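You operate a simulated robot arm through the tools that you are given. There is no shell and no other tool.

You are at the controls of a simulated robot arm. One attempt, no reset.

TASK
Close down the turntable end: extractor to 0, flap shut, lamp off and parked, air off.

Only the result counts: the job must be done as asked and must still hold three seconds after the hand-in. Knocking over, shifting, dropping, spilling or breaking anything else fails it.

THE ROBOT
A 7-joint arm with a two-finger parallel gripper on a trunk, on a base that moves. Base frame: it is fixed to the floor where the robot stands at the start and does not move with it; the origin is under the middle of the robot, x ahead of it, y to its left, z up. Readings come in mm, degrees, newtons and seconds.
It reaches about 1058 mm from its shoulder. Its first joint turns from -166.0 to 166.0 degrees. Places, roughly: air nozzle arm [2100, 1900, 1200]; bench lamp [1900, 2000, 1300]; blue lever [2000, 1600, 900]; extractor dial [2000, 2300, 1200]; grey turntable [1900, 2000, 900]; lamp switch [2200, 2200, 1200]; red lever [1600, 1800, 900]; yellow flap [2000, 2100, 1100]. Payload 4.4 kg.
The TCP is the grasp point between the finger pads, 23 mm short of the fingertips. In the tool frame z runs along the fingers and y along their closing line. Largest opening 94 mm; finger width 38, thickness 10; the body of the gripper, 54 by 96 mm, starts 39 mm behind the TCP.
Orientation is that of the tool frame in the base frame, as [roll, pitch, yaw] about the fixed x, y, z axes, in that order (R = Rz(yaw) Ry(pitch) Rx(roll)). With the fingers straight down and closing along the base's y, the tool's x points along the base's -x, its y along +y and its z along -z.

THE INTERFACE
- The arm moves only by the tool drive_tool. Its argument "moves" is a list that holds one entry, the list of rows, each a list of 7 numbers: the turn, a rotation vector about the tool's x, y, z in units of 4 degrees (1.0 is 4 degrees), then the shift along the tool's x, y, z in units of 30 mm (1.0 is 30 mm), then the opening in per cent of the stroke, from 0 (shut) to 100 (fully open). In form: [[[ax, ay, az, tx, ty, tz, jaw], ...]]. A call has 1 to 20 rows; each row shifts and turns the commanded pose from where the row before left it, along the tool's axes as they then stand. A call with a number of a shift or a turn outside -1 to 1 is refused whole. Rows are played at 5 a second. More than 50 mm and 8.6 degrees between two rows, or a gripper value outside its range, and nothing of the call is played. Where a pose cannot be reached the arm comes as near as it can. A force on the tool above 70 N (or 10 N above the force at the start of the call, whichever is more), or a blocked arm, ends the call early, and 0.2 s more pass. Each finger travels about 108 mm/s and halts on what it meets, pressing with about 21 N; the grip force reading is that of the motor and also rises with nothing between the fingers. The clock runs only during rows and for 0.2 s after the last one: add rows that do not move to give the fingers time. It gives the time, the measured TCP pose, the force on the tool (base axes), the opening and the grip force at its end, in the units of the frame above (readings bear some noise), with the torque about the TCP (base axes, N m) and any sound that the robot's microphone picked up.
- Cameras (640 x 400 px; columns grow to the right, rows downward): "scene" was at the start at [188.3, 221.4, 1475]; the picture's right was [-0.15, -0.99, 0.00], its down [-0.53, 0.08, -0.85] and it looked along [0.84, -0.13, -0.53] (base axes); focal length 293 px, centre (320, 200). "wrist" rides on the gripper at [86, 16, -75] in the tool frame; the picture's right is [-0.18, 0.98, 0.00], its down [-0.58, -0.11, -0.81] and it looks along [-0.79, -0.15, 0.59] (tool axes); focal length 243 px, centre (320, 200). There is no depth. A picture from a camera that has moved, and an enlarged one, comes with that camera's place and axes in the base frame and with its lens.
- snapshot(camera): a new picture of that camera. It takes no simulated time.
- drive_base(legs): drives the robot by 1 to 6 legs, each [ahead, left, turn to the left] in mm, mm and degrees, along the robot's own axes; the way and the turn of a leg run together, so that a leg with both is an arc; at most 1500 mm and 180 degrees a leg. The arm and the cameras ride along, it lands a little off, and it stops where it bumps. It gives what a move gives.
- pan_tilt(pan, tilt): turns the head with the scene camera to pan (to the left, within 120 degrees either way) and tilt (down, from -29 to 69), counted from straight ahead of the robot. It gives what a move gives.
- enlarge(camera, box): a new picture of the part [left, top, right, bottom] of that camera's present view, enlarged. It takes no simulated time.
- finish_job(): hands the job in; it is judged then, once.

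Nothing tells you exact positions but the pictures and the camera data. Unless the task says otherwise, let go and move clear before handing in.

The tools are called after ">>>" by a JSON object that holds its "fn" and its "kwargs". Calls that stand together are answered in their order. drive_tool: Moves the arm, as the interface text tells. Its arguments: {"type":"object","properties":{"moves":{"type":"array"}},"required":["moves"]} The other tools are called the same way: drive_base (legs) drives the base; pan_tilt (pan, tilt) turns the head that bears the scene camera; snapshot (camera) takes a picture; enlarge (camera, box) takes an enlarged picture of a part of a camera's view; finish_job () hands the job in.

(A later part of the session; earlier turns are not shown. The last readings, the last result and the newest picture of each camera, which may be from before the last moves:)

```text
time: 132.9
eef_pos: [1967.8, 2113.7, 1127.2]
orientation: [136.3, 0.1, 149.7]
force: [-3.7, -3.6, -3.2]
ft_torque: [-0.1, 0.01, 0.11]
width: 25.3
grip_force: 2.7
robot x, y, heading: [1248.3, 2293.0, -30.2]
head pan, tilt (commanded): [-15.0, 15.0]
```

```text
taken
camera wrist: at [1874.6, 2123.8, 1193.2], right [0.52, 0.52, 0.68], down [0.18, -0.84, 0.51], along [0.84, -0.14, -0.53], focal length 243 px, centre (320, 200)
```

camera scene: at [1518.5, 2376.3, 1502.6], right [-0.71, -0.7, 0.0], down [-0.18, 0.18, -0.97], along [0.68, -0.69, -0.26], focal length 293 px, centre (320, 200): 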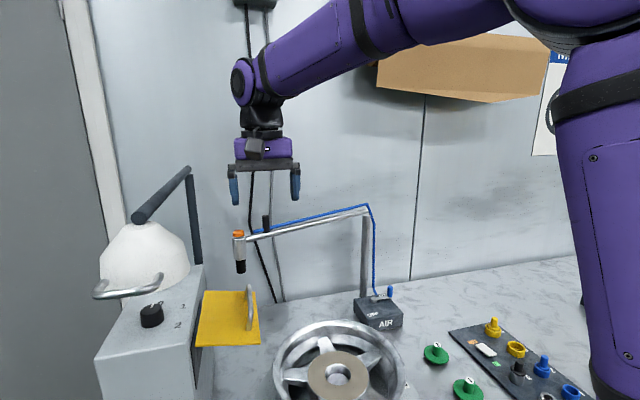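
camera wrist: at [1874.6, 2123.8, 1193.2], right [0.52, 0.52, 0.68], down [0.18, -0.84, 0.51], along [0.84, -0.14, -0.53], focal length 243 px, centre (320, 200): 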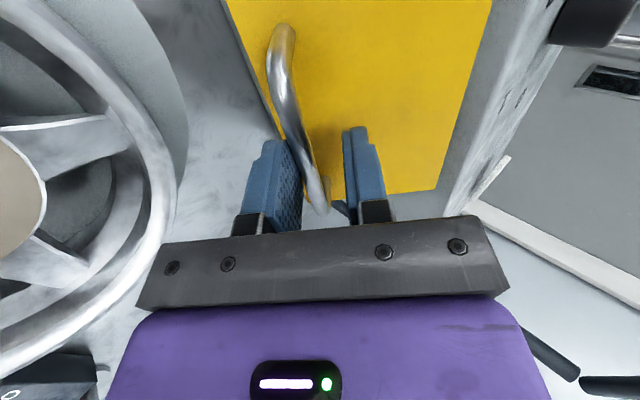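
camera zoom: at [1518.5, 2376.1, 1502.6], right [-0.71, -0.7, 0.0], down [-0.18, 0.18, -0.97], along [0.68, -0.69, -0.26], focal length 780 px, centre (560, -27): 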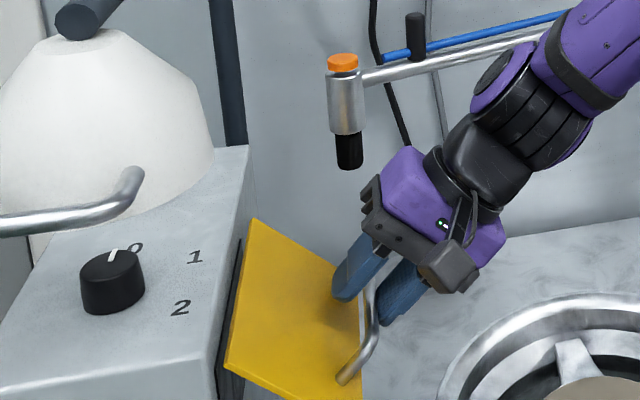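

Withdrawing dragged the bar along: the outer finger jammed on it by friction. I'll open wider so neither finger touches the bar, then slip off it.

>>> {"fn": "drive_tool", "kwargs": {"moves": [[[0, 0, 0, 0, 0, 0, 55], [0, 0, 0, 0, 0, 0, 55], [0, 0, 0, 0, 0, 0, 55]]]}}

>>> {"fn": "snapshot", "kwargs": {"camera": "wrist"}}

```text
time: 133.7
eef_pos: [1969.7, 2114.1, 1127.3]
orientation: [136.5, 0.1, 149.6]
force: [0.5, -0.2, -0.3]
ft_torque: [-0.04, -0.01, -0.02]
width: 51.8
grip_force: 0.0
robot x, y, heading: [1248.1, 2292.5, -30.3]
head pan, tilt (commanded): [-15.0, 15.0]
```

```text
taken
camera wrist: at [1874.4, 2123.8, 1192.7], right [0.52, 0.52, 0.68], down [0.18, -0.84, 0.51], along [0.84, -0.14, -0.53], focal length 243 px, centre (320, 200)
```

wrist: 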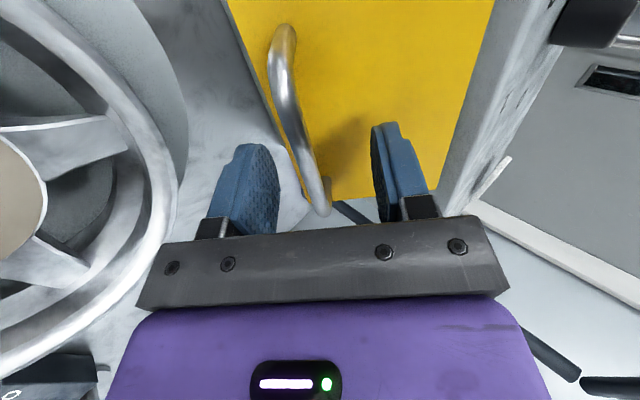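

The bar is free of both fingers. Now withdrawing along the finger axis.

>>> {"fn": "drive_tool", "kwargs": {"moves": [[[0, 0, 0, 0, 0, -0.8, 55], [0, 0, 0, 0, 0, -0.9, 55], [0, 0, 0, 0, 0, -0.9, 0], [0, 0, 0, 0, 0, 0, 0], [0, 0, 0, 0, 0, 0, 0]]]}}

>>> {"fn": "snapshot", "kwargs": {"camera": "wrist"}}

>>> {"fn": "snapshot", "kwargs": {"camera": "scene"}}

>>> {"fn": "enlarge", "kwargs": {"camera": "scene", "box": [140, 210, 320, 360]}}

```text
time: 134.9
eef_pos: [1942.0, 2065.7, 1179.6]
orientation: [136.5, 0.1, 149.7]
force: [0.3, 0.2, 0.0]
ft_torque: [0.0, 0.01, -0.01]
width: 0.0
grip_force: 20.9
robot x, y, heading: [1246.6, 2290.4, -30.7]
head pan, tilt (commanded): [-15.0, 15.0]
```

```text
taken
camera wrist: at [1847.5, 2075.2, 1245.3], right [0.52, 0.52, 0.68], down [0.18, -0.84, 0.51], along [0.84, -0.14, -0.53], focal length 243 px, centre (320, 200)
```

wrist: 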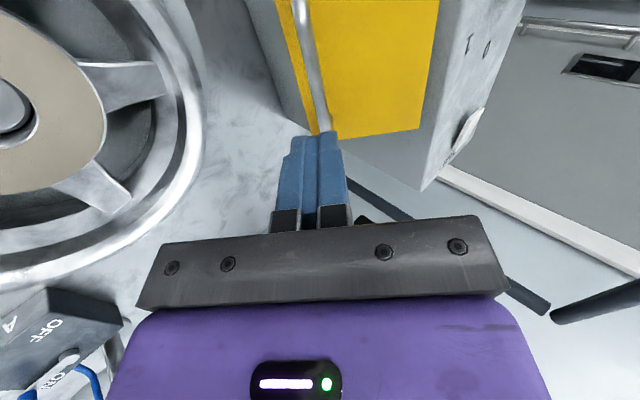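

```text
taken
camera scene: at [1518.5, 2376.2, 1502.6], right [-0.71, -0.7, 0.0], down [-0.18, 0.18, -0.97], along [0.68, -0.69, -0.26], focal length 293 px, centre (320, 200)
```

scene: 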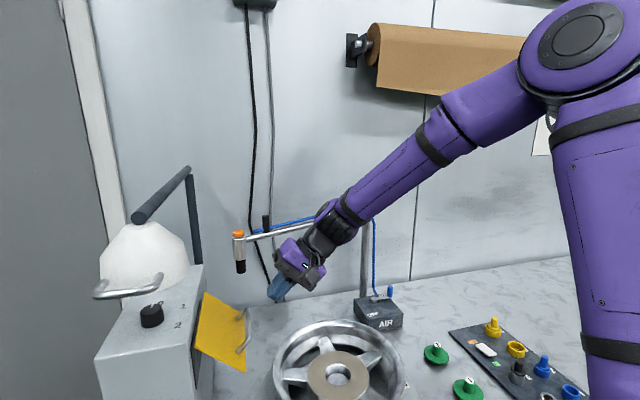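

```text
2.67 times, centred on (230, 285) of scene
camera zoom: at [1518.5, 2376.2, 1502.6], right [-0.71, -0.7, 0.0], down [-0.18, 0.18, -0.97], along [0.68, -0.69, -0.26], focal length 780 px, centre (560, -27)
```

zoom: 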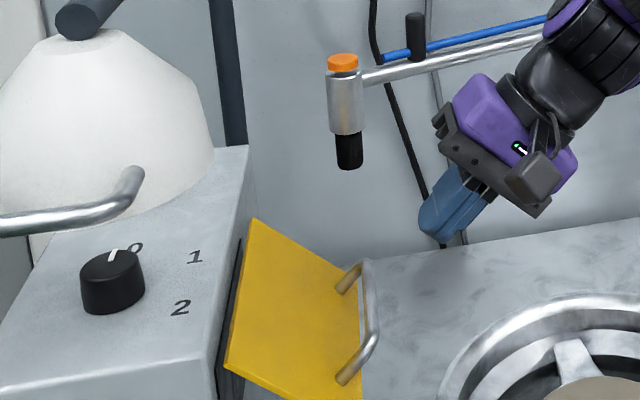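

The hand is off the handle; the flap is half open. I'll instead push the flap plate shut with closed fingertips, inboard of the bar, so nothing can hook. First into position just off the plate.

>>> {"fn": "drive_tool", "kwargs": {"moves": [[[0, 0, 0, 0, 0.647, 0.613, 0], [0, 0, 0, 0, 0.647, 0.613, 0], [0, 0, 0, 0, 0.647, 0.613, 0], [0, 0, 0, 0, -0.33, 0.48, 0], [0, 0, 0, 0, 0, 0, 0]]]}}

>>> {"fn": "snapshot", "kwargs": {"camera": "wrist"}}

>>> {"fn": "enlarge", "kwargs": {"camera": "scene", "box": [140, 210, 320, 360]}}

```text
time: 136.1
eef_pos: [1983.4, 2140.8, 1165.7]
orientation: [136.5, 0.1, 149.6]
force: [0.1, 0.9, 0.2]
ft_torque: [-0.02, 0.0, 0.02]
width: 0.0
grip_force: 20.6
robot x, y, heading: [1248.3, 2294.0, -30.3]
head pan, tilt (commanded): [-15.0, 15.0]
```

```text
taken
camera wrist: at [1889.2, 2149.6, 1231.1], right [0.52, 0.52, 0.68], down [0.18, -0.84, 0.51], along [0.84, -0.14, -0.53], focal length 243 px, centre (320, 200)
```

wrist: 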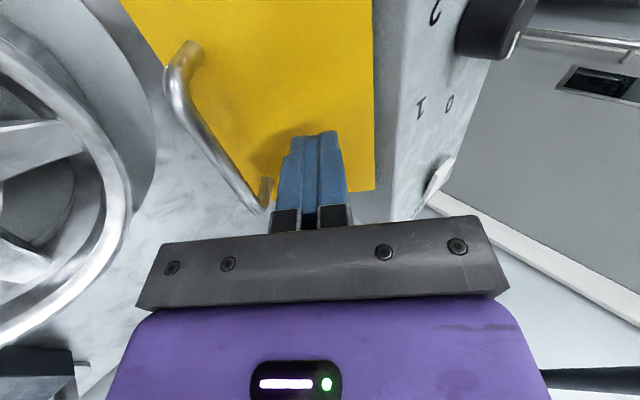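

```text
2.67 times, centred on (230, 285) of scene
camera zoom: at [1518.4, 2376.3, 1502.6], right [-0.71, -0.7, 0.0], down [-0.18, 0.18, -0.97], along [0.68, -0.69, -0.26], focal length 780 px, centre (560, -27)
```

zoom: 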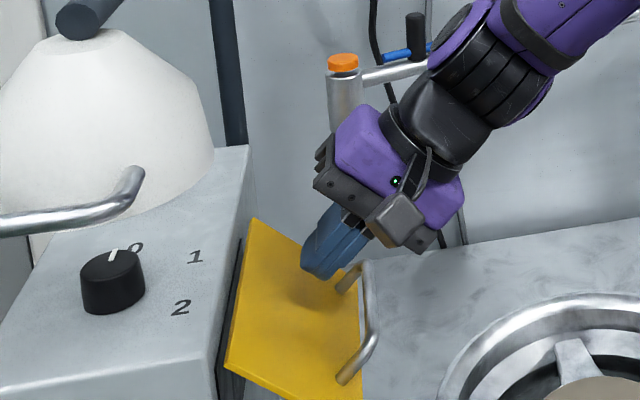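

The closed tips are clear of the bar, just above the plate. Now I'll push the flap through its arc and on to its stop.

>>> {"fn": "drive_tool", "kwargs": {"moves": [[[0, 0, 0, 0, -0.257, 0.285, 0], [0, 0, 0, 0, -0.257, 0.285, 0], [0, 0, 0, 0, -0.038, 0.331, 0], [0, 0, 0, 0, -0.017, 0.26, 0], [0, 0, 0, 0, 0.029, 0.211, 0], [0, 0, 0, 0, 0.039, 0.22, 0], [0, 0, 0, 0, 0, 0, 0]]]}}

>>> {"fn": "snapshot", "kwargs": {"camera": "wrist"}}

>>> {"fn": "enlarge", "kwargs": {"camera": "scene", "box": [140, 210, 320, 360]}}

```text
time: 137.7
eef_pos: [1994.1, 2157.3, 1119.7]
orientation: [136.5, 0.1, 149.6]
force: [0.0, -1.0, 0.5]
ft_torque: [-0.04, -0.03, 0.03]
width: 0.0
grip_force: 20.9
robot x, y, heading: [1248.3, 2291.1, -30.5]
head pan, tilt (commanded): [-15.0, 15.0]
```

```text
taken
camera wrist: at [1900.3, 2167.5, 1185.3], right [0.52, 0.52, 0.68], down [0.18, -0.84, 0.51], along [0.84, -0.14, -0.53], focal length 243 px, centre (320, 200)
```

wrist: 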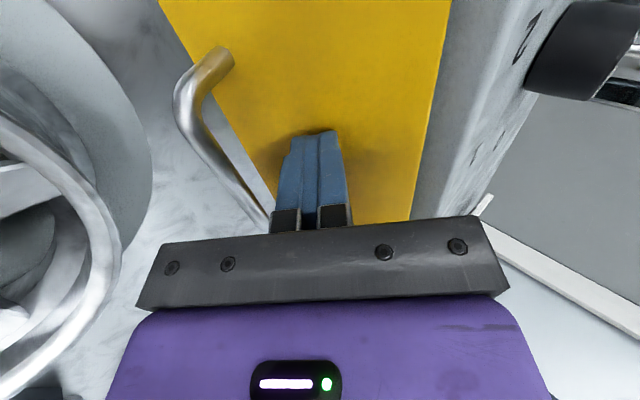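

```text
2.67 times, centred on (230, 285) of scene
camera zoom: at [1518.5, 2376.2, 1502.6], right [-0.71, -0.7, 0.0], down [-0.18, 0.18, -0.97], along [0.68, -0.69, -0.26], focal length 780 px, centre (560, -27)
```

zoom: 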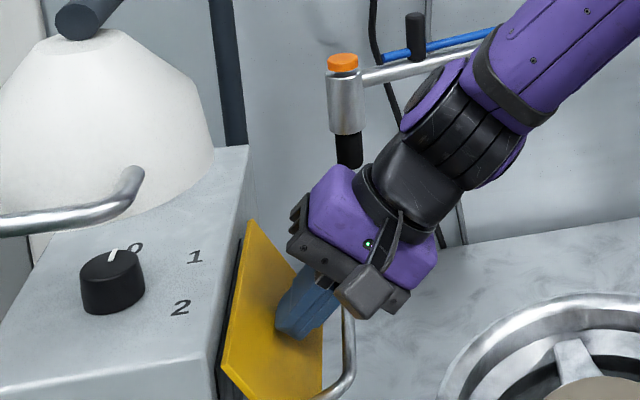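

The flap moves easily now. Pushing on to the stop in small steps.

>>> {"fn": "drive_tool", "kwargs": {"moves": [[[0, 0, 0, 0, 0.14, 0.27, 0], [0, 0, 0, 0, 0.127, 0.19, 0], [0, 0, 0, 0, 0.073, 0.069, 0], [0, 0, 0, 0, 0.073, 0.069, 0], [0, 0, 0, 0, 0.073, 0.069, 0], [0, 0, 0, 0, 0, 0, 0]]]}}

>>> {"fn": "enlarge", "kwargs": {"camera": "scene", "box": [140, 210, 320, 360]}}

>>> {"fn": "snapshot", "kwargs": {"camera": "wrist"}}

```text
time: 139.1
eef_pos: [2005.0, 2175.0, 1114.8]
orientation: [136.5, 0.1, 149.4]
force: [-36.5, -43.9, 2.2]
ft_torque: [-0.44, 0.36, 0.98]
width: 0.0
grip_force: 20.4
robot x, y, heading: [1246.7, 2292.9, -30.6]
head pan, tilt (commanded): [-15.0, 15.0]
```

```text
2.67 times, centred on (230, 285) of scene
camera zoom: at [1516.3, 2373.6, 1503.1], right [-0.71, -0.7, 0.0], down [-0.18, 0.19, -0.97], along [0.68, -0.69, -0.26], focal length 780 px, centre (560, -27)
```

zoom: 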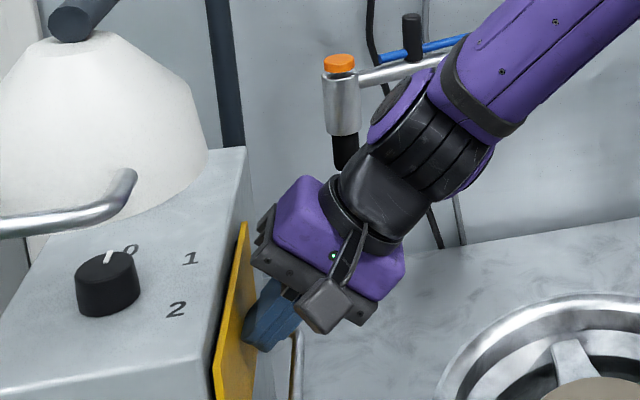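

```text
taken
camera wrist: at [1911.0, 2185.2, 1180.4], right [0.52, 0.52, 0.68], down [0.18, -0.84, 0.51], along [0.83, -0.15, -0.53], focal length 243 px, centre (320, 200)
```

wrist: 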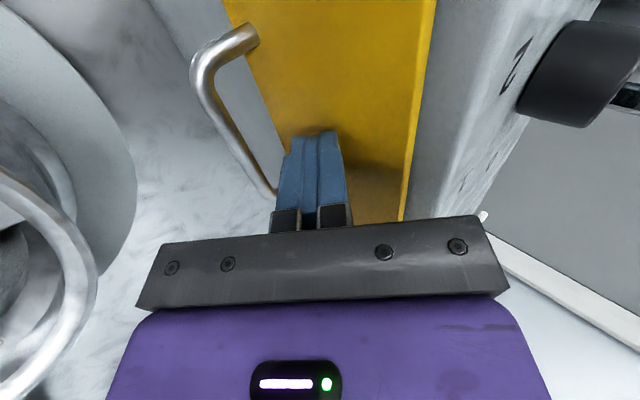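

The flap is firmly against its stop. I'll back the tips straight out, above the bar, and check that it stays.

>>> {"fn": "drive_tool", "kwargs": {"moves": [[[0, 0, 0, 0, -0.28, -0.38, 0], [0, 0, 0, 0, -0.56, -0.763, 0], [0, 0, 0, 0, -0.56, -0.763, 0], [0, 0, 0, 0, -0.4, -0.9, 0], [0, 0, 0, 0, 0, 0, 0]]]}}

>>> {"fn": "enlarge", "kwargs": {"camera": "scene", "box": [140, 210, 320, 360]}}

>>> {"fn": "snapshot", "kwargs": {"camera": "wrist"}}

```text
time: 140.3
eef_pos: [1956.0, 2096.9, 1140.0]
orientation: [136.6, 0.1, 149.7]
force: [-0.4, 0.2, 0.9]
ft_torque: [0.0, -0.02, 0.02]
width: 0.1
grip_force: 21.2
robot x, y, heading: [1245.5, 2291.2, -30.7]
head pan, tilt (commanded): [-15.0, 15.0]
```

```text
2.67 times, centred on (230, 285) of scene
camera zoom: at [1518.5, 2376.2, 1502.6], right [-0.71, -0.7, 0.0], down [-0.18, 0.18, -0.97], along [0.68, -0.69, -0.26], focal length 780 px, centre (560, -27)
```

zoom: 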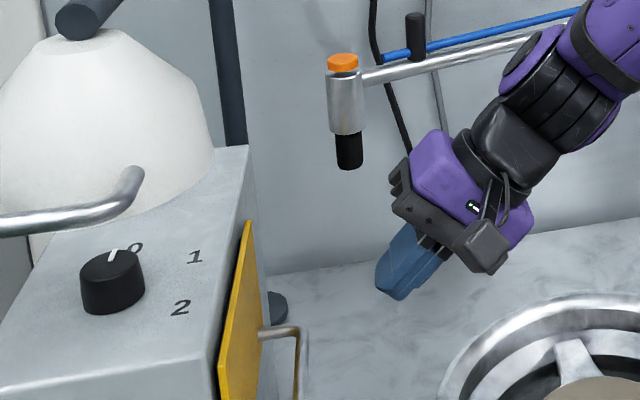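

```text
taken
camera wrist: at [1862.4, 2106.2, 1205.1], right [0.52, 0.52, 0.68], down [0.18, -0.84, 0.51], along [0.84, -0.14, -0.53], focal length 243 px, centre (320, 200)
```

wrist: 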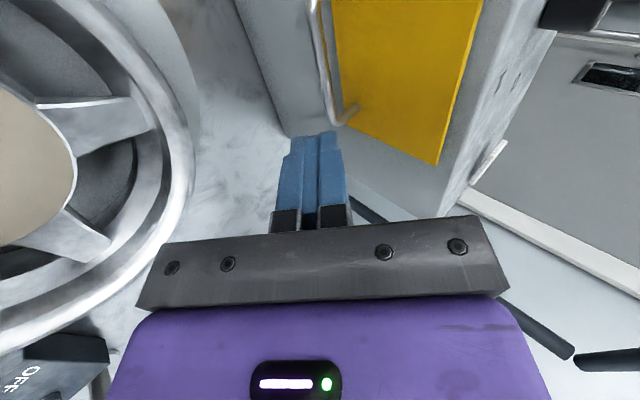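

The flap stays down. I'll zoom in to verify that it is fully shut.

>>> {"fn": "enlarge", "kwargs": {"camera": "scene", "box": [185, 270, 275, 370]}}

>>> {"fn": "enlarge", "kwargs": {"camera": "wrist", "box": [300, 0, 520, 200]}}

```text
4.00 times, centred on (230, 320) of scene
camera zoom: at [1518.5, 2376.2, 1502.6], right [-0.71, -0.7, 0.0], down [-0.18, 0.18, -0.97], along [0.68, -0.69, -0.26], focal length 1170 px, centre (680, -280)
```

zoom: 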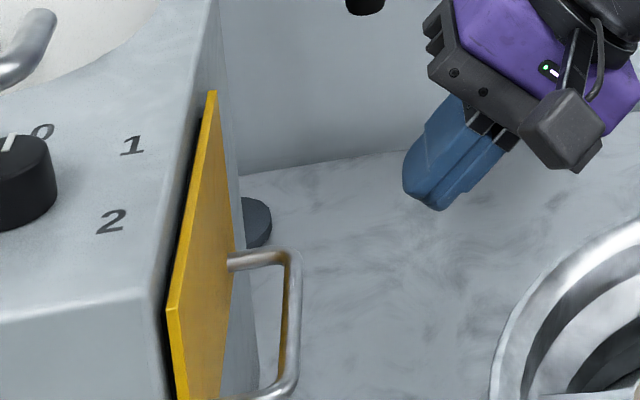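

```text
2.00 times, centred on (410, 100) of wrist
camera zoom: at [1862.4, 2106.2, 1205.1], right [0.52, 0.52, 0.68], down [0.18, -0.84, 0.51], along [0.84, -0.14, -0.53], focal length 485 px, centre (140, 400)
```

zoom: 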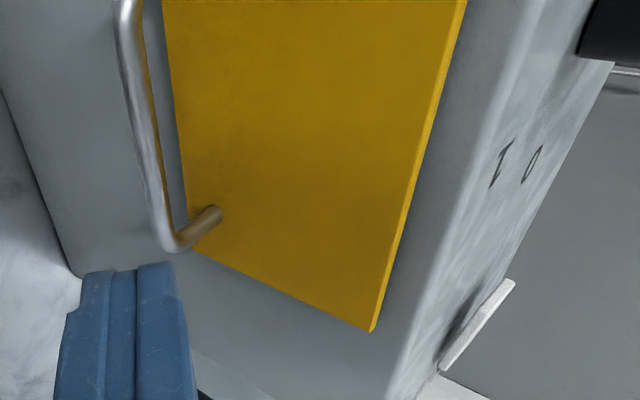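

The flap is flush with the box: shut. Next the air lever. I'll bring the hand back to vertical first.

>>> {"fn": "drive_tool", "kwargs": {"moves": [[[0, 0, 0, 0, -0.3, -0.6, 0], [1, 0, 0, 0, -0.2, -0.3, 0], [1, 0, 0, 0, 0, -0.3, 0], [1, 0, 0, 0, 0, -0.3, 0], [1, 0, 0, 0, 0, -0.3, 0], [1, 0, 0, 0, 0, -0.3, 0], [1, 0, 0, 0, 0, -0.3, 0], [1, 0, 0, 0, 0, -0.3, 0], [1, 0, 0, 0, 0, -0.3, 0], [1, 0, 0, 0, 0, -0.3, 0], [1, 0, 0, 0, 0, -0.3, 0], [0.87, 0, 0, 0, 0, -0.3, 0], [0, 0, 0, 0, 0, 0, 0]]]}}

>>> {"fn": "pan_tilt", "kwargs": {"pan": -25, "tilt": 25}}

>>> {"fn": "snapshot", "kwargs": {"camera": "scene"}}

>>> {"fn": "snapshot", "kwargs": {"camera": "wrist"}}

```text
time: 143.1
eef_pos: [1927.2, 2042.4, 1231.1]
orientation: [180.0, 0.1, 149.6]
force: [-0.1, 0.6, -0.4]
ft_torque: [-0.04, 0.03, -0.02]
width: 0.0
grip_force: 21.2
robot x, y, heading: [1250.5, 2291.8, -30.5]
head pan, tilt (commanded): [-15.0, 15.0]
```

```text
time: 143.8
eef_pos: [1927.8, 2044.4, 1230.1]
orientation: [-179.9, 0.1, 149.6]
force: [-0.2, 0.0, -0.4]
ft_torque: [0.01, 0.01, 0.02]
width: 0.1
grip_force: 20.8
robot x, y, heading: [1247.9, 2293.9, -30.5]
head pan, tilt (commanded): [-25.0, 25.0]
```

```text
taken
camera scene: at [1505.3, 2367.0, 1486.4], right [-0.82, -0.57, 0.0], down [-0.24, 0.35, -0.91], along [0.51, -0.75, -0.42], focal length 293 px, centre (320, 200)
```

scene: 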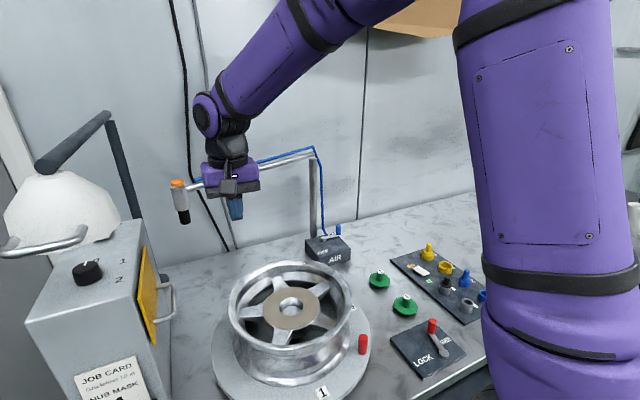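

```text
taken
camera wrist: at [1861.4, 2101.0, 1305.6], right [0.66, 0.75, 0.0], down [0.44, -0.39, 0.81], along [0.61, -0.53, -0.59], focal length 243 px, centre (320, 200)
```

wrist: 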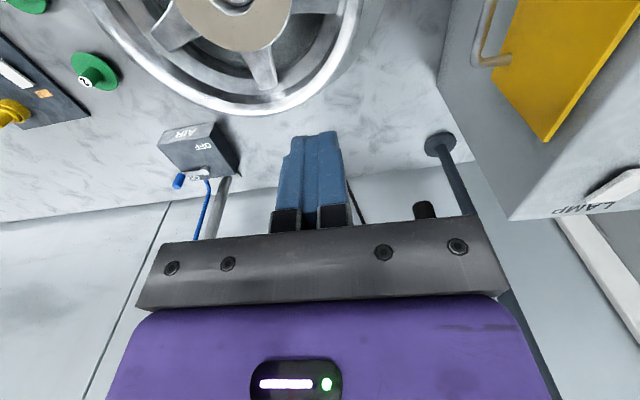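

Lamp parked, flap shut, dial at 0 all look right. Now I'll move over toward the AIR box, staying above the wheel, and look at the lever from close up.

>>> {"fn": "drive_tool", "kwargs": {"moves": [[[0, 0, 0, -0.442, -0.935, 0, 60], [0, 0, 0, -0.442, -0.935, 0, 60], [0, 0, 0, -0.442, -0.935, 0, 60], [0, 0, 0, -0.442, -0.935, 0, 60], [0, 0, 0, -0.442, -0.935, 0, 60], [0, 0, 0, -0.442, -0.935, 0, 60], [0, 0, 0, -0.442, -0.935, 0, 60], [0, 0, 0, -0.442, -0.935, 0, 60], [0, 0, 0, -0.442, -0.935, 0, 60], [0, 0, 0, -0.442, -0.935, 0.6, 60], [0, 0, 0, -0.442, -0.935, 0.6, 60], [0, 0, 0, 0, -0.5, 0.6, 60], [0, 0, 0, 0, 0, 0.6, 60], [0, 0, 0, 0, 0, 0, 60]]]}}

>>> {"fn": "snapshot", "kwargs": {"camera": "wrist"}}

>>> {"fn": "snapshot", "kwargs": {"camera": "scene"}}

```text
time: 146.8
eef_pos: [1888.8, 1689.1, 1158.6]
orientation: [-180.0, 0.1, 149.6]
force: [-0.1, -0.8, -0.4]
ft_torque: [0.01, 0.02, -0.03]
width: 56.4
grip_force: 0.1
robot x, y, heading: [1248.7, 2293.5, -30.2]
head pan, tilt (commanded): [-25.0, 25.0]
```

```text
taken
camera wrist: at [1823.9, 1747.5, 1233.8], right [0.66, 0.75, 0.0], down [0.45, -0.39, 0.81], along [0.61, -0.53, -0.59], focal length 243 px, centre (320, 200)
```

wrist: 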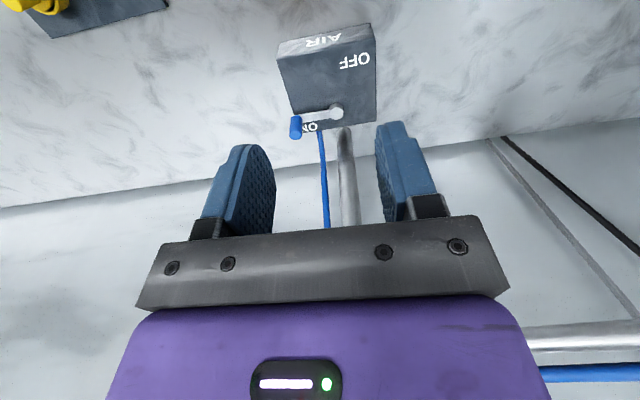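

```text
taken
camera scene: at [1505.2, 2366.9, 1486.4], right [-0.82, -0.57, 0.0], down [-0.24, 0.35, -0.91], along [0.51, -0.75, -0.42], focal length 293 px, centre (320, 200)
```

scene: 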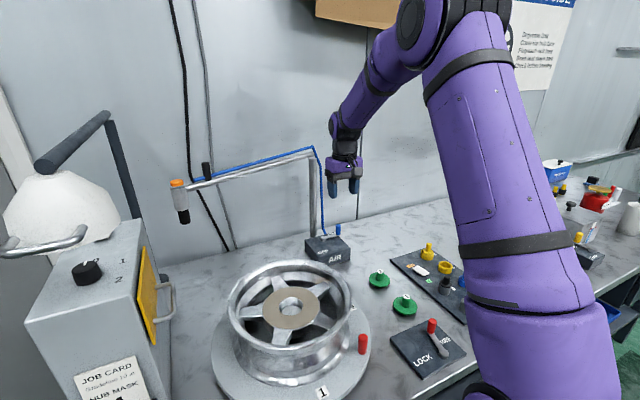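

>>> {"fn": "enlarge", "kwargs": {"camera": "wrist", "box": [250, 10, 400, 170]}}

>>> {"fn": "enlarge", "kwargs": {"camera": "scene", "box": [290, 210, 370, 275]}}

```text
2.50 times, centred on (325, 90) of wrist
camera zoom: at [1823.9, 1747.5, 1233.8], right [0.66, 0.75, 0.0], down [0.45, -0.39, 0.81], along [0.61, -0.53, -0.59], focal length 606 px, centre (308, 475)
```

zoom: 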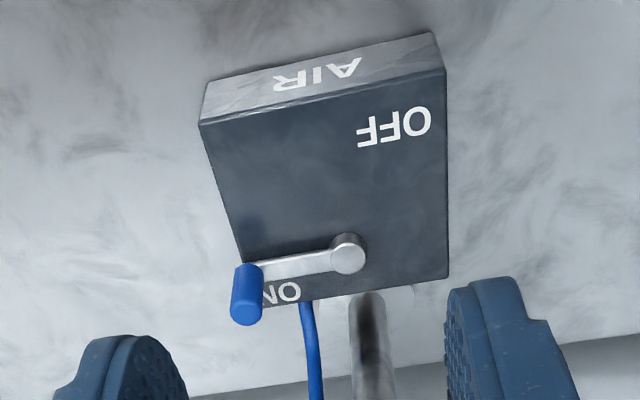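

```text
6.15 times, centred on (330, 242) of scene
camera zoom: at [1505.2, 2366.9, 1486.4], right [-0.82, -0.57, 0.0], down [-0.24, 0.35, -0.91], along [0.51, -0.75, -0.42], focal length 1801 px, centre (258, -62)
```

zoom: 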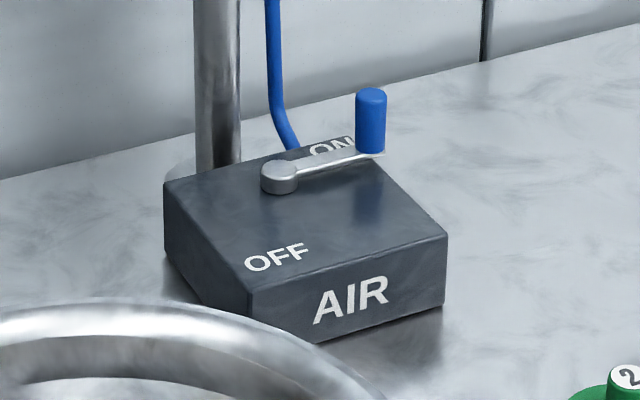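

The lever is clear: pivot at about (1989, 1633, 935), blue knob at about (1957, 1588) pointing to ON; OFF is with the lever pointing toward me. I'll hover the open fingers over the knob.

>>> {"fn": "drive_tool", "kwargs": {"moves": [[[0, 0, 0, -0.917, -0.439, 0, 60], [0, 0, 0, -0.917, -0.439, 0, 60], [0, 0, 0, -0.917, -0.439, 0, 60], [0, 0, 0, -0.917, -0.439, 0, 60], [0, 0, 0, 0, 0, 1, 60], [0, 0, 0, 0, 0, 1, 60], [0, 0, 0, 0, 0, 1, 60], [0, 0, 0, 0, 0, 1, 60], [0, 0, 0, 0, 0, 0, 60]]]}}

>>> {"fn": "snapshot", "kwargs": {"camera": "wrist"}}

>>> {"fn": "enlarge", "kwargs": {"camera": "scene", "box": [270, 130, 430, 280]}}

```text
time: 148.8
eef_pos: [1956.0, 1587.5, 1038.9]
orientation: [180.0, 0.1, 149.6]
force: [0.6, 0.6, 0.2]
ft_torque: [0.0, -0.02, 0.0]
width: 56.5
grip_force: 0.1
robot x, y, heading: [1248.3, 2293.0, -30.5]
head pan, tilt (commanded): [-25.0, 25.0]
```

```text
taken
camera wrist: at [1889.2, 1645.5, 1112.8], right [0.66, 0.75, 0.0], down [0.44, -0.39, 0.81], along [0.61, -0.53, -0.59], focal length 243 px, centre (320, 200)
```

wrist: 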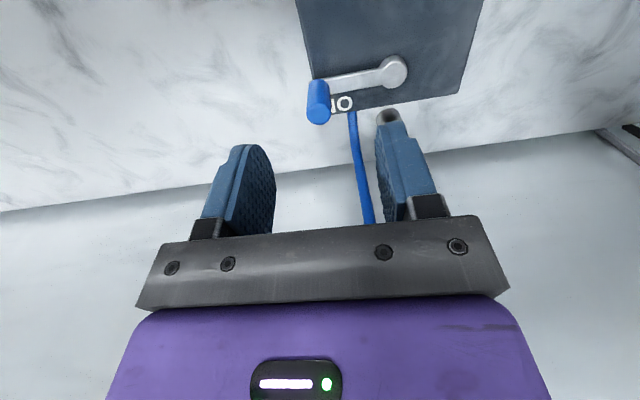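

```text
2.67 times, centred on (350, 205) of scene
camera zoom: at [1505.2, 2367.0, 1486.4], right [-0.82, -0.57, 0.0], down [-0.24, 0.35, -0.91], along [0.51, -0.75, -0.42], focal length 780 px, centre (240, 187)
```

zoom: 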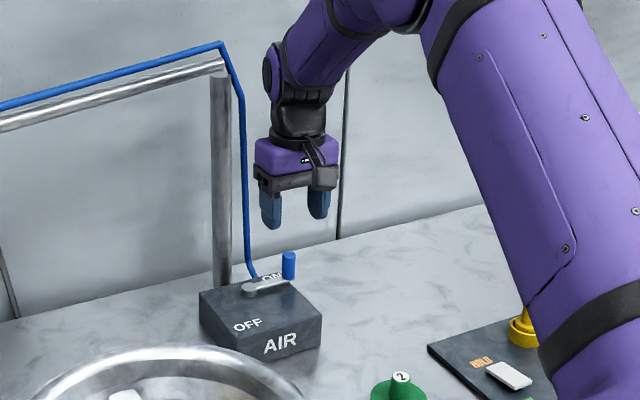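

Knob is centred between the fingers. I'll check the grey thing next to the right fingertip before descending.

>>> {"fn": "enlarge", "kwargs": {"camera": "wrist", "box": [280, 40, 460, 230]}}

```text
2.11 times, centred on (370, 135) of wrist
camera zoom: at [1889.2, 1645.5, 1112.8], right [0.66, 0.75, 0.0], down [0.44, -0.39, 0.81], along [0.61, -0.53, -0.59], focal length 511 px, centre (215, 337)
```

zoom: 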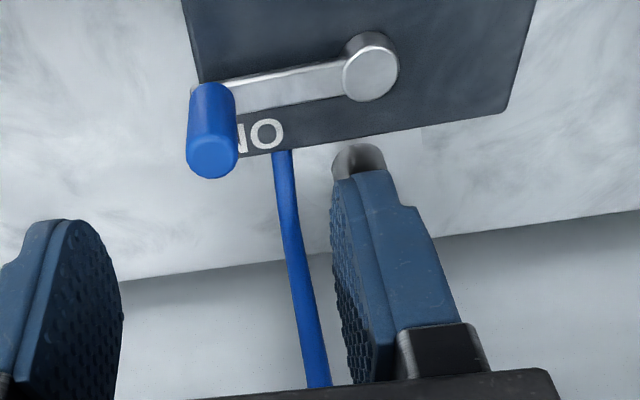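

That is just the post base behind the finger. Descending around the knob, keeping the tips above the lever bar, then closing.

>>> {"fn": "drive_tool", "kwargs": {"moves": [[[0, 0, 0, -0.13, 0, 0.7, 60], [0, 0, 0, 0, 0, 0.7, 60], [0, 0, 0, 0, 0, 0.7, 60], [0, 0, 0, 0, 0, 0, 60]]]}}

>>> {"fn": "snapshot", "kwargs": {"camera": "wrist"}}

>>> {"fn": "enlarge", "kwargs": {"camera": "scene", "box": [290, 150, 410, 280]}}

```text
time: 149.8
eef_pos: [1961.0, 1584.8, 977.1]
orientation: [179.9, 0.1, 149.6]
force: [-0.2, 0.0, 0.4]
ft_torque: [0.03, -0.02, 0.0]
width: 56.4
grip_force: 0.1
robot x, y, heading: [1248.6, 2290.5, -30.5]
head pan, tilt (commanded): [-25.0, 25.0]
```

```text
taken
camera wrist: at [1894.3, 1642.6, 1051.2], right [0.66, 0.75, 0.0], down [0.44, -0.39, 0.81], along [0.61, -0.53, -0.59], focal length 243 px, centre (320, 200)
```

wrist: 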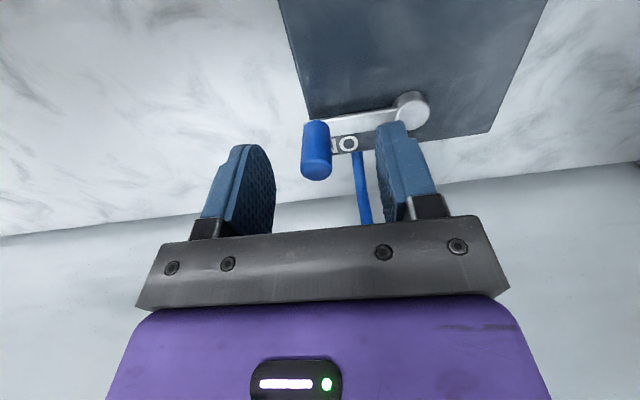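

```text
3.08 times, centred on (350, 215) of scene
camera zoom: at [1505.2, 2367.0, 1486.4], right [-0.82, -0.57, 0.0], down [-0.24, 0.35, -0.91], along [0.51, -0.75, -0.42], focal length 900 px, centre (228, 154)
```

zoom: 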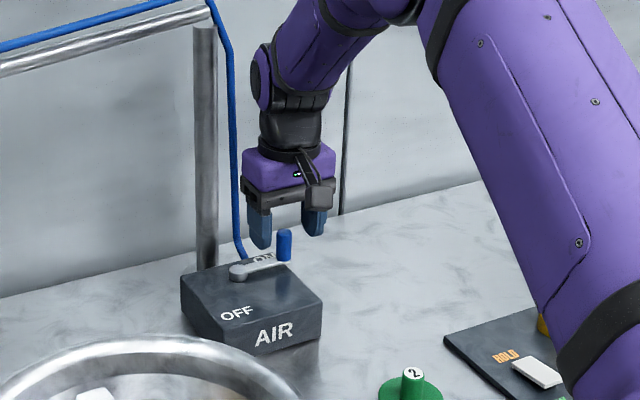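

The knob top is a bit lower than I reckoned, so only the tips overlap it. I'll go 12 mm lower and then close.

>>> {"fn": "drive_tool", "kwargs": {"moves": [[[0, 0, 0, 0.05, -0.05, 0.2, 60], [0, 0, 0, 0, 0, 0.2, 60], [0, 0, 0, 0, 0, 0, 60], [0, 0, 0, 0, 0, 0, 0], [0, 0, 0, 0, 0, 0, 0], [0, 0, 0, 0, 0, 0, 0]]]}}

>>> {"fn": "snapshot", "kwargs": {"camera": "wrist"}}

>>> {"fn": "enlarge", "kwargs": {"camera": "scene", "box": [290, 150, 410, 280]}}

```text
time: 151.2
eef_pos: [1955.7, 1582.0, 966.2]
orientation: [-179.9, 0.1, 149.4]
force: [-12.2, -20.8, -1.3]
ft_torque: [-0.32, 0.22, -0.32]
width: 18.2
grip_force: 45.1
robot x, y, heading: [1246.1, 2292.0, -30.5]
head pan, tilt (commanded): [-25.0, 25.0]
```

```text
taken
camera wrist: at [1890.5, 1640.0, 1040.2], right [0.66, 0.75, 0.0], down [0.44, -0.39, 0.81], along [0.61, -0.53, -0.59], focal length 243 px, centre (320, 200)
```

wrist: 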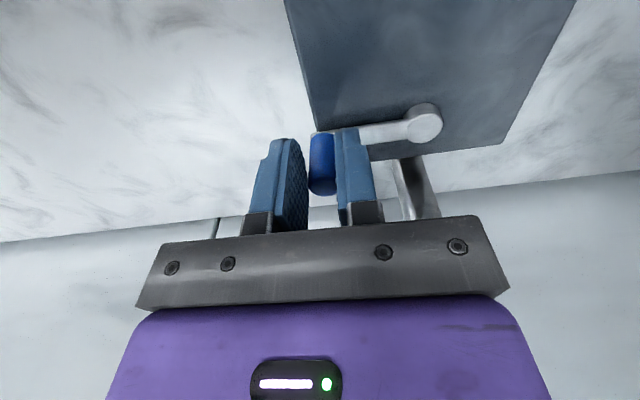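

```text
3.08 times, centred on (350, 215) of scene
camera zoom: at [1504.7, 2365.8, 1486.5], right [-0.82, -0.57, 0.0], down [-0.24, 0.35, -0.91], along [0.51, -0.75, -0.42], focal length 900 px, centre (228, 154)
```

zoom: 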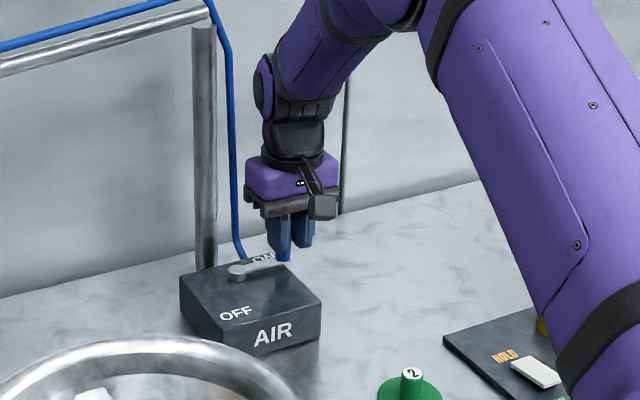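

The knob is held (18.2 mm). Now I'll swing it on a 60 mm arc around the pivot toward OFF, half of it first.

>>> {"fn": "drive_tool", "kwargs": {"moves": [[[0, 0, 0.5, 0.31, 0.0, 0, 0], [0, 0, 1, 0.303, 0.073, 0, 0], [0, 0, 1, 0.287, 0.119, 0, 0], [0, 0, 0, 0, 0, 0, 0]]]}}

>>> {"fn": "snapshot", "kwargs": {"camera": "wrist"}}

>>> {"fn": "enlarge", "kwargs": {"camera": "scene", "box": [290, 150, 410, 280]}}

```text
time: 152.2
eef_pos: [1937.3, 1603.9, 965.3]
orientation: [179.9, 0.1, 139.4]
force: [-17.8, -19.1, 18.8]
ft_torque: [-0.37, 0.25, -0.72]
width: 18.0
grip_force: 45.1
robot x, y, heading: [1248.8, 2289.0, -30.4]
head pan, tilt (commanded): [-25.0, 25.0]
```

```text
taken
camera wrist: at [1882.7, 1671.0, 1040.0], right [0.78, 0.63, 0.0], down [0.37, -0.46, 0.81], along [0.51, -0.63, -0.59], focal length 243 px, centre (320, 200)
```

wrist: 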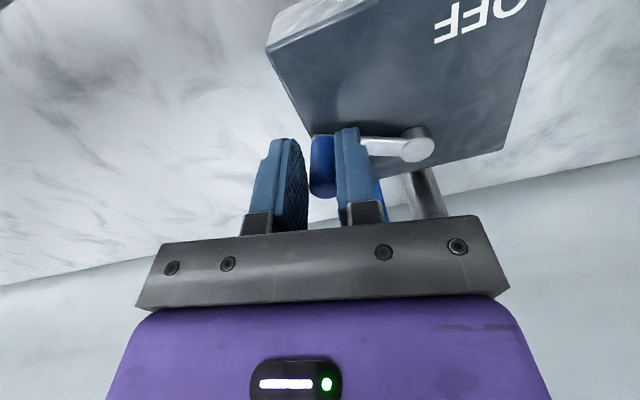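

```text
3.08 times, centred on (350, 215) of scene
camera zoom: at [1503.8, 2366.7, 1486.6], right [-0.82, -0.57, 0.0], down [-0.24, 0.35, -0.91], along [0.51, -0.75, -0.42], focal length 900 px, centre (228, 154)
```

zoom: 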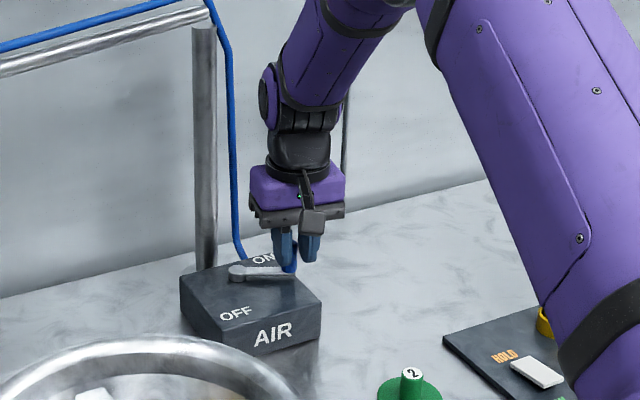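

The lever is turning with the knob. Continuing along the arc.

>>> {"fn": "drive_tool", "kwargs": {"moves": [[[0, 0, 0, 0.299, 0.011, 0, 0], [0, 0, 0, 0.23, 0.145, 0, 0], [0, 0, 0, 0.211, 0.179, 0, 0], [0, 0, 0, 0.18, 0.205, 0, 0], [0, 0, 0, 0, 0, 0, 0]]]}}

>>> {"fn": "snapshot", "kwargs": {"camera": "wrist"}}

>>> {"fn": "enlarge", "kwargs": {"camera": "scene", "box": [290, 150, 410, 280]}}

```text
time: 153.4
eef_pos: [1925.0, 1636.0, 962.5]
orientation: [179.9, -0.1, 139.7]
force: [-31.7, -2.7, 8.1]
ft_torque: [0.0, 0.54, -0.56]
width: 18.1
grip_force: 45.2
robot x, y, heading: [1245.5, 2289.2, -30.8]
head pan, tilt (commanded): [-25.0, 25.0]
```

```text
taken
camera wrist: at [1870.7, 1704.3, 1038.6], right [0.78, 0.63, 0.0], down [0.37, -0.46, 0.81], along [0.51, -0.63, -0.59], focal length 243 px, centre (320, 200)
```

wrist: 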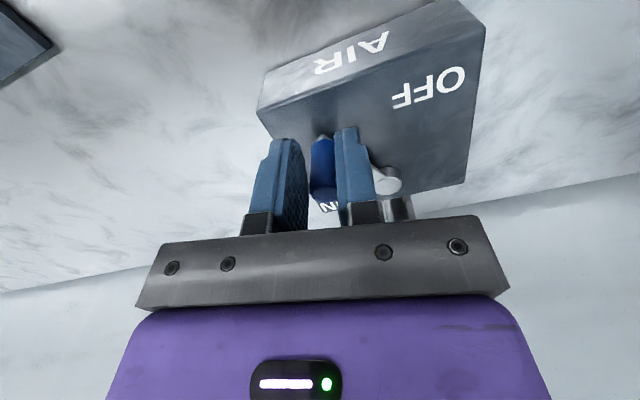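

```text
3.08 times, centred on (350, 215) of scene
camera zoom: at [1503.5, 2367.1, 1486.6], right [-0.82, -0.57, 0.0], down [-0.24, 0.35, -0.91], along [0.51, -0.75, -0.42], focal length 900 px, centre (228, 154)
```

zoom: 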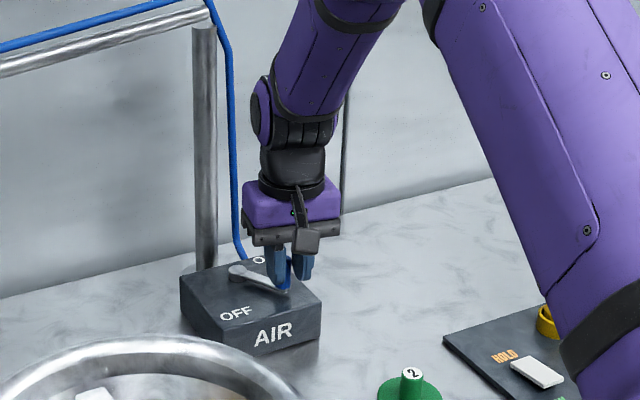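

The lever is past half-way. I'll continue with a slightly corrected pivot centre.

>>> {"fn": "drive_tool", "kwargs": {"moves": [[[0, 0, 0, 0.28, 0.17, 0, 0], [0, 0, 0, 0.123, 0.25, 0, 0], [0, 0, 0, 0.087, 0.263, 0, 0], [0, 0, 0, 0.04, 0.202, 0, 0], [0, 0, 0, 0, 0, 0, 0]]]}}

>>> {"fn": "snapshot", "kwargs": {"camera": "wrist"}}

>>> {"fn": "enlarge", "kwargs": {"camera": "scene", "box": [290, 150, 410, 280]}}

```text
time: 154.6
eef_pos: [1933.9, 1666.7, 963.6]
orientation: [179.9, 0.1, 139.5]
force: [-0.5, -1.0, -4.1]
ft_torque: [0.08, 0.15, -0.13]
width: 18.0
grip_force: 44.9
robot x, y, heading: [1247.9, 2292.5, -30.6]
head pan, tilt (commanded): [-25.0, 25.0]
```

```text
taken
camera wrist: at [1878.8, 1735.0, 1038.5], right [0.78, 0.63, 0.0], down [0.37, -0.46, 0.81], along [0.51, -0.63, -0.59], focal length 243 px, centre (320, 200)
```

wrist: 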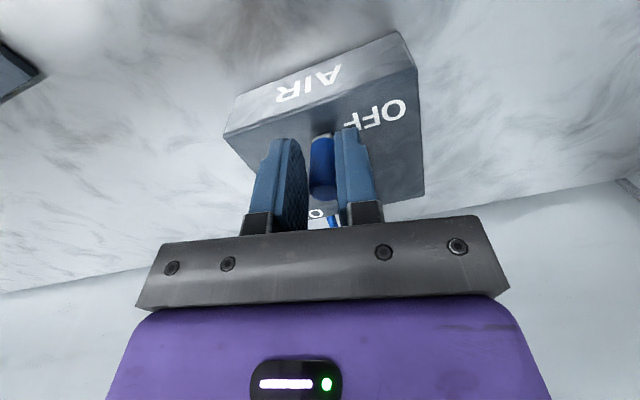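

```text
3.08 times, centred on (350, 215) of scene
camera zoom: at [1505.4, 2366.8, 1486.3], right [-0.82, -0.57, 0.0], down [-0.24, 0.35, -0.91], along [0.51, -0.75, -0.42], focal length 900 px, centre (228, 154)
```

zoom: 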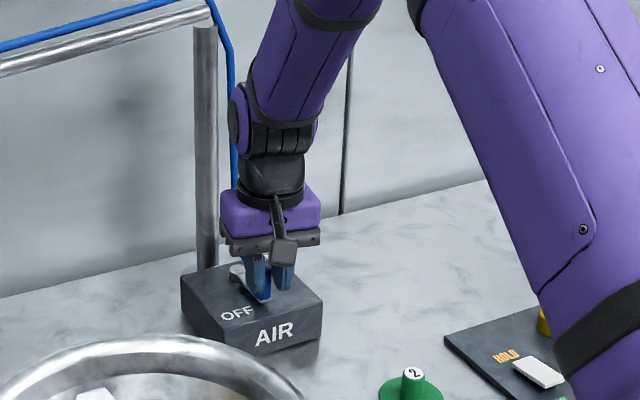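

The lever now points toward me near OFF with no load. I'll push a little further to find the stop.

>>> {"fn": "drive_tool", "kwargs": {"moves": [[[0, 0, 0, 0.02, 0.14, 0, 0], [0, 0, 0, 0, 0.14, 0, 0], [0, 0, 0, 0, 0, 0, 0]]]}}

>>> {"fn": "snapshot", "kwargs": {"camera": "wrist"}}

```text
time: 155.4
eef_pos: [1934.3, 1669.5, 963.0]
orientation: [-179.8, 0.1, 139.3]
force: [-27.7, -23.7, 6.0]
ft_torque: [-0.23, 0.62, -0.86]
width: 18.3
grip_force: 44.9
robot x, y, heading: [1248.9, 2292.1, -30.7]
head pan, tilt (commanded): [-25.0, 25.0]
```

```text
taken
camera wrist: at [1880.1, 1736.8, 1038.5], right [0.78, 0.63, 0.0], down [0.37, -0.46, 0.81], along [0.5, -0.63, -0.59], focal length 243 px, centre (320, 200)
```

wrist: 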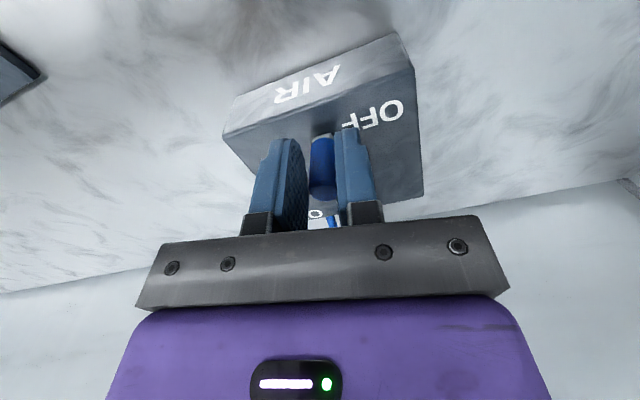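

The lever is against its OFF stop (about 36 N). I'll open and lift straight off.

>>> {"fn": "drive_tool", "kwargs": {"moves": [[[0, 0, 0, 0, 0, 0, 60], [0, 0, 0, 0, 0, 0, 60], [0, 0, 0, 0, 0, 0, 60], [0, 0, 0, 0, 0, -0.6, 60], [0, 0, 0, 0, 0, -1, 60], [0, 0, 0, 0, 0, -1, 60], [0, 0, 0, 0, 0, -1, 60], [0, 0, 0, 0, 0, 0, 60]]]}}

>>> {"fn": "snapshot", "kwargs": {"camera": "wrist"}}

>>> {"fn": "enlarge", "kwargs": {"camera": "scene", "box": [290, 150, 410, 280]}}

```text
time: 157.2
eef_pos: [1937.5, 1672.1, 1074.4]
orientation: [179.9, 0.1, 139.5]
force: [0.0, -0.4, -0.6]
ft_torque: [0.02, 0.02, 0.02]
width: 56.2
grip_force: 0.2
robot x, y, heading: [1245.5, 2291.7, -30.6]
head pan, tilt (commanded): [-25.0, 25.0]
```

```text
taken
camera wrist: at [1882.8, 1739.8, 1148.7], right [0.78, 0.63, 0.0], down [0.37, -0.46, 0.81], along [0.51, -0.63, -0.59], focal length 243 px, centre (320, 200)
```

wrist: 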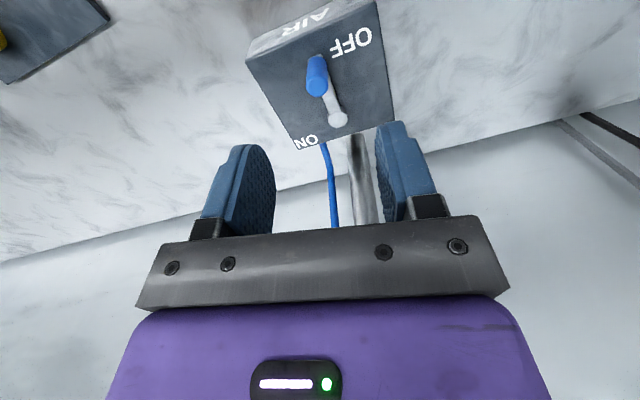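

```text
3.08 times, centred on (350, 215) of scene
camera zoom: at [1505.3, 2366.8, 1486.3], right [-0.82, -0.57, 0.0], down [-0.24, 0.35, -0.91], along [0.51, -0.75, -0.42], focal length 900 px, centre (228, 154)
```

zoom: 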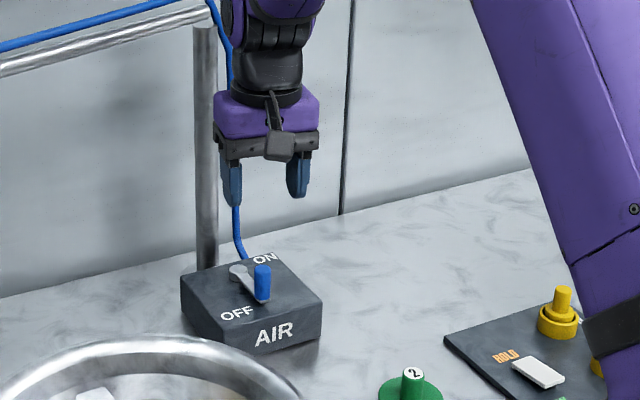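

The lever now points at OFF. Enlarging to verify, then I'll raise the arm and recheck everything else.

>>> {"fn": "enlarge", "kwargs": {"camera": "wrist", "box": [230, 0, 410, 160]}}

>>> {"fn": "drive_tool", "kwargs": {"moves": [[[0, 0, 0, 0, 0, -1, 60], [0, 0, 0, 0, 0, -1, 60], [0, 0, 0, 0, 0, -1, 60], [0, 0, 0, 0.5, 0, -1, 60], [0, 0, 0, 1, 0, -1, 60], [0, 0, 0, 1, 0, -1, 60], [0, 0, 0, 1, 0, -1, 60], [0, 0, 0, 1, 0, -1, 60], [0, 0, 0, 1, 0, -1, 60], [0, 0, 0, 1, 0, 0, 60], [0, 0, 0, 1, 0, 0, 60], [0, 0, 0, 0, 0, 0, 0], [0, 0, 0, 0, 0, 0, 0]]]}}

>>> {"fn": "pan_tilt", "kwargs": {"pan": 0, "tilt": 32}}

>>> {"fn": "snapshot", "kwargs": {"camera": "scene"}}

```text
2.50 times, centred on (320, 80) of wrist
camera zoom: at [1882.8, 1739.8, 1148.7], right [0.78, 0.63, 0.0], down [0.37, -0.46, 0.81], along [0.51, -0.63, -0.59], focal length 606 px, centre (320, 500)
```

zoom: 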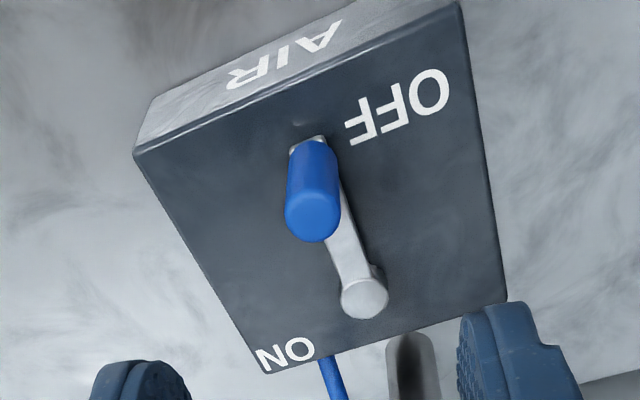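

```text
time: 160.0
eef_pos: [1765.6, 1817.3, 1341.4]
orientation: [179.9, 0.1, 139.5]
force: [0.7, 0.0, 0.5]
ft_torque: [-0.03, 0.03, -0.02]
width: 0.0
grip_force: 21.0
robot x, y, heading: [1250.4, 2291.8, -30.7]
head pan, tilt (commanded): [-25.0, 25.0]
```

```text
time: 160.9
eef_pos: [1766.9, 1816.7, 1342.0]
orientation: [179.9, 0.0, 139.5]
force: [0.2, -0.1, 0.0]
ft_torque: [-0.01, 0.04, 0.05]
width: 0.0
grip_force: 21.2
robot x, y, heading: [1250.2, 2294.5, -30.5]
head pan, tilt (commanded): [0.0, 32.0]
```

```text
taken
camera scene: at [1530.2, 2397.4, 1475.3], right [-0.51, -0.86, 0.0], down [-0.46, 0.27, -0.85], along [0.73, -0.43, -0.53], focal length 293 px, centre (320, 200)
```

scene: 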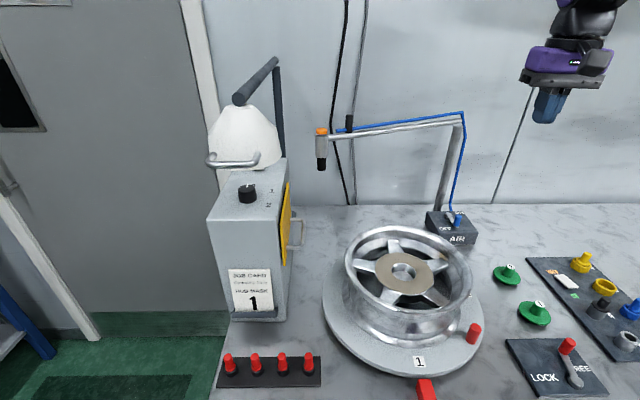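

All controls appear in the right state. I'll zoom on the dial, flap, and lamp for a final check.

>>> {"fn": "enlarge", "kwargs": {"camera": "scene", "box": [190, 40, 340, 160]}}

>>> {"fn": "enlarge", "kwargs": {"camera": "scene", "box": [200, 150, 320, 280]}}

>>> {"fn": "enlarge", "kwargs": {"camera": "scene", "box": [310, 90, 500, 260]}}

```text
3.33 times, centred on (265, 100) of scene
camera zoom: at [1530.2, 2397.4, 1475.3], right [-0.51, -0.86, 0.0], down [-0.46, 0.27, -0.85], along [0.73, -0.43, -0.53], focal length 975 px, centre (503, 533)
```

zoom: 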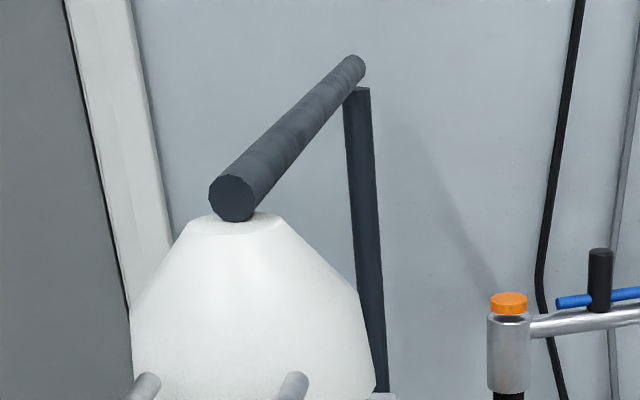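

```text
3.08 times, centred on (260, 215) of scene
camera zoom: at [1530.2, 2397.4, 1475.3], right [-0.51, -0.86, 0.0], down [-0.46, 0.27, -0.85], along [0.73, -0.43, -0.53], focal length 900 px, centre (505, 154)
```

zoom: 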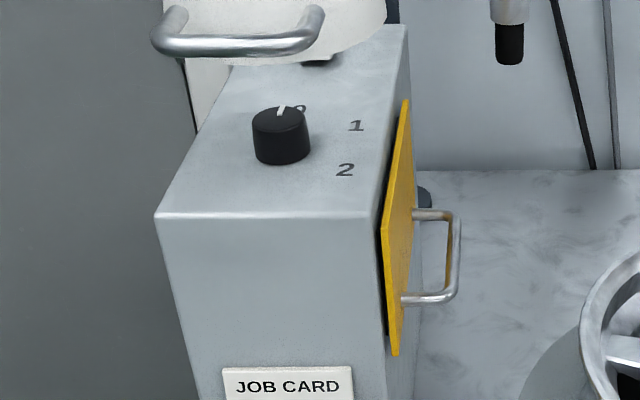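

```text
2.35 times, centred on (405, 175) of scene
camera zoom: at [1530.2, 2397.4, 1475.3], right [-0.51, -0.86, 0.0], down [-0.46, 0.27, -0.85], along [0.73, -0.43, -0.53], focal length 688 px, centre (120, 259)
```

zoom: 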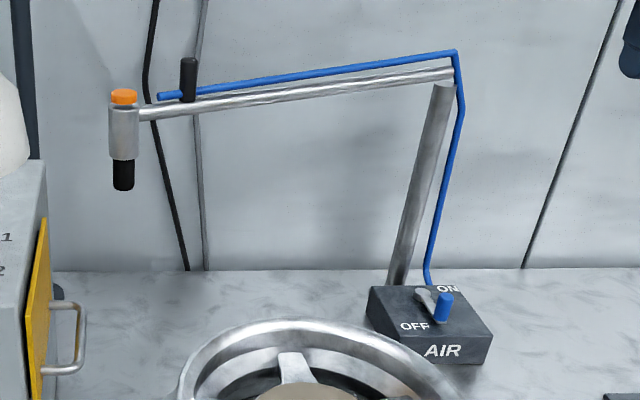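

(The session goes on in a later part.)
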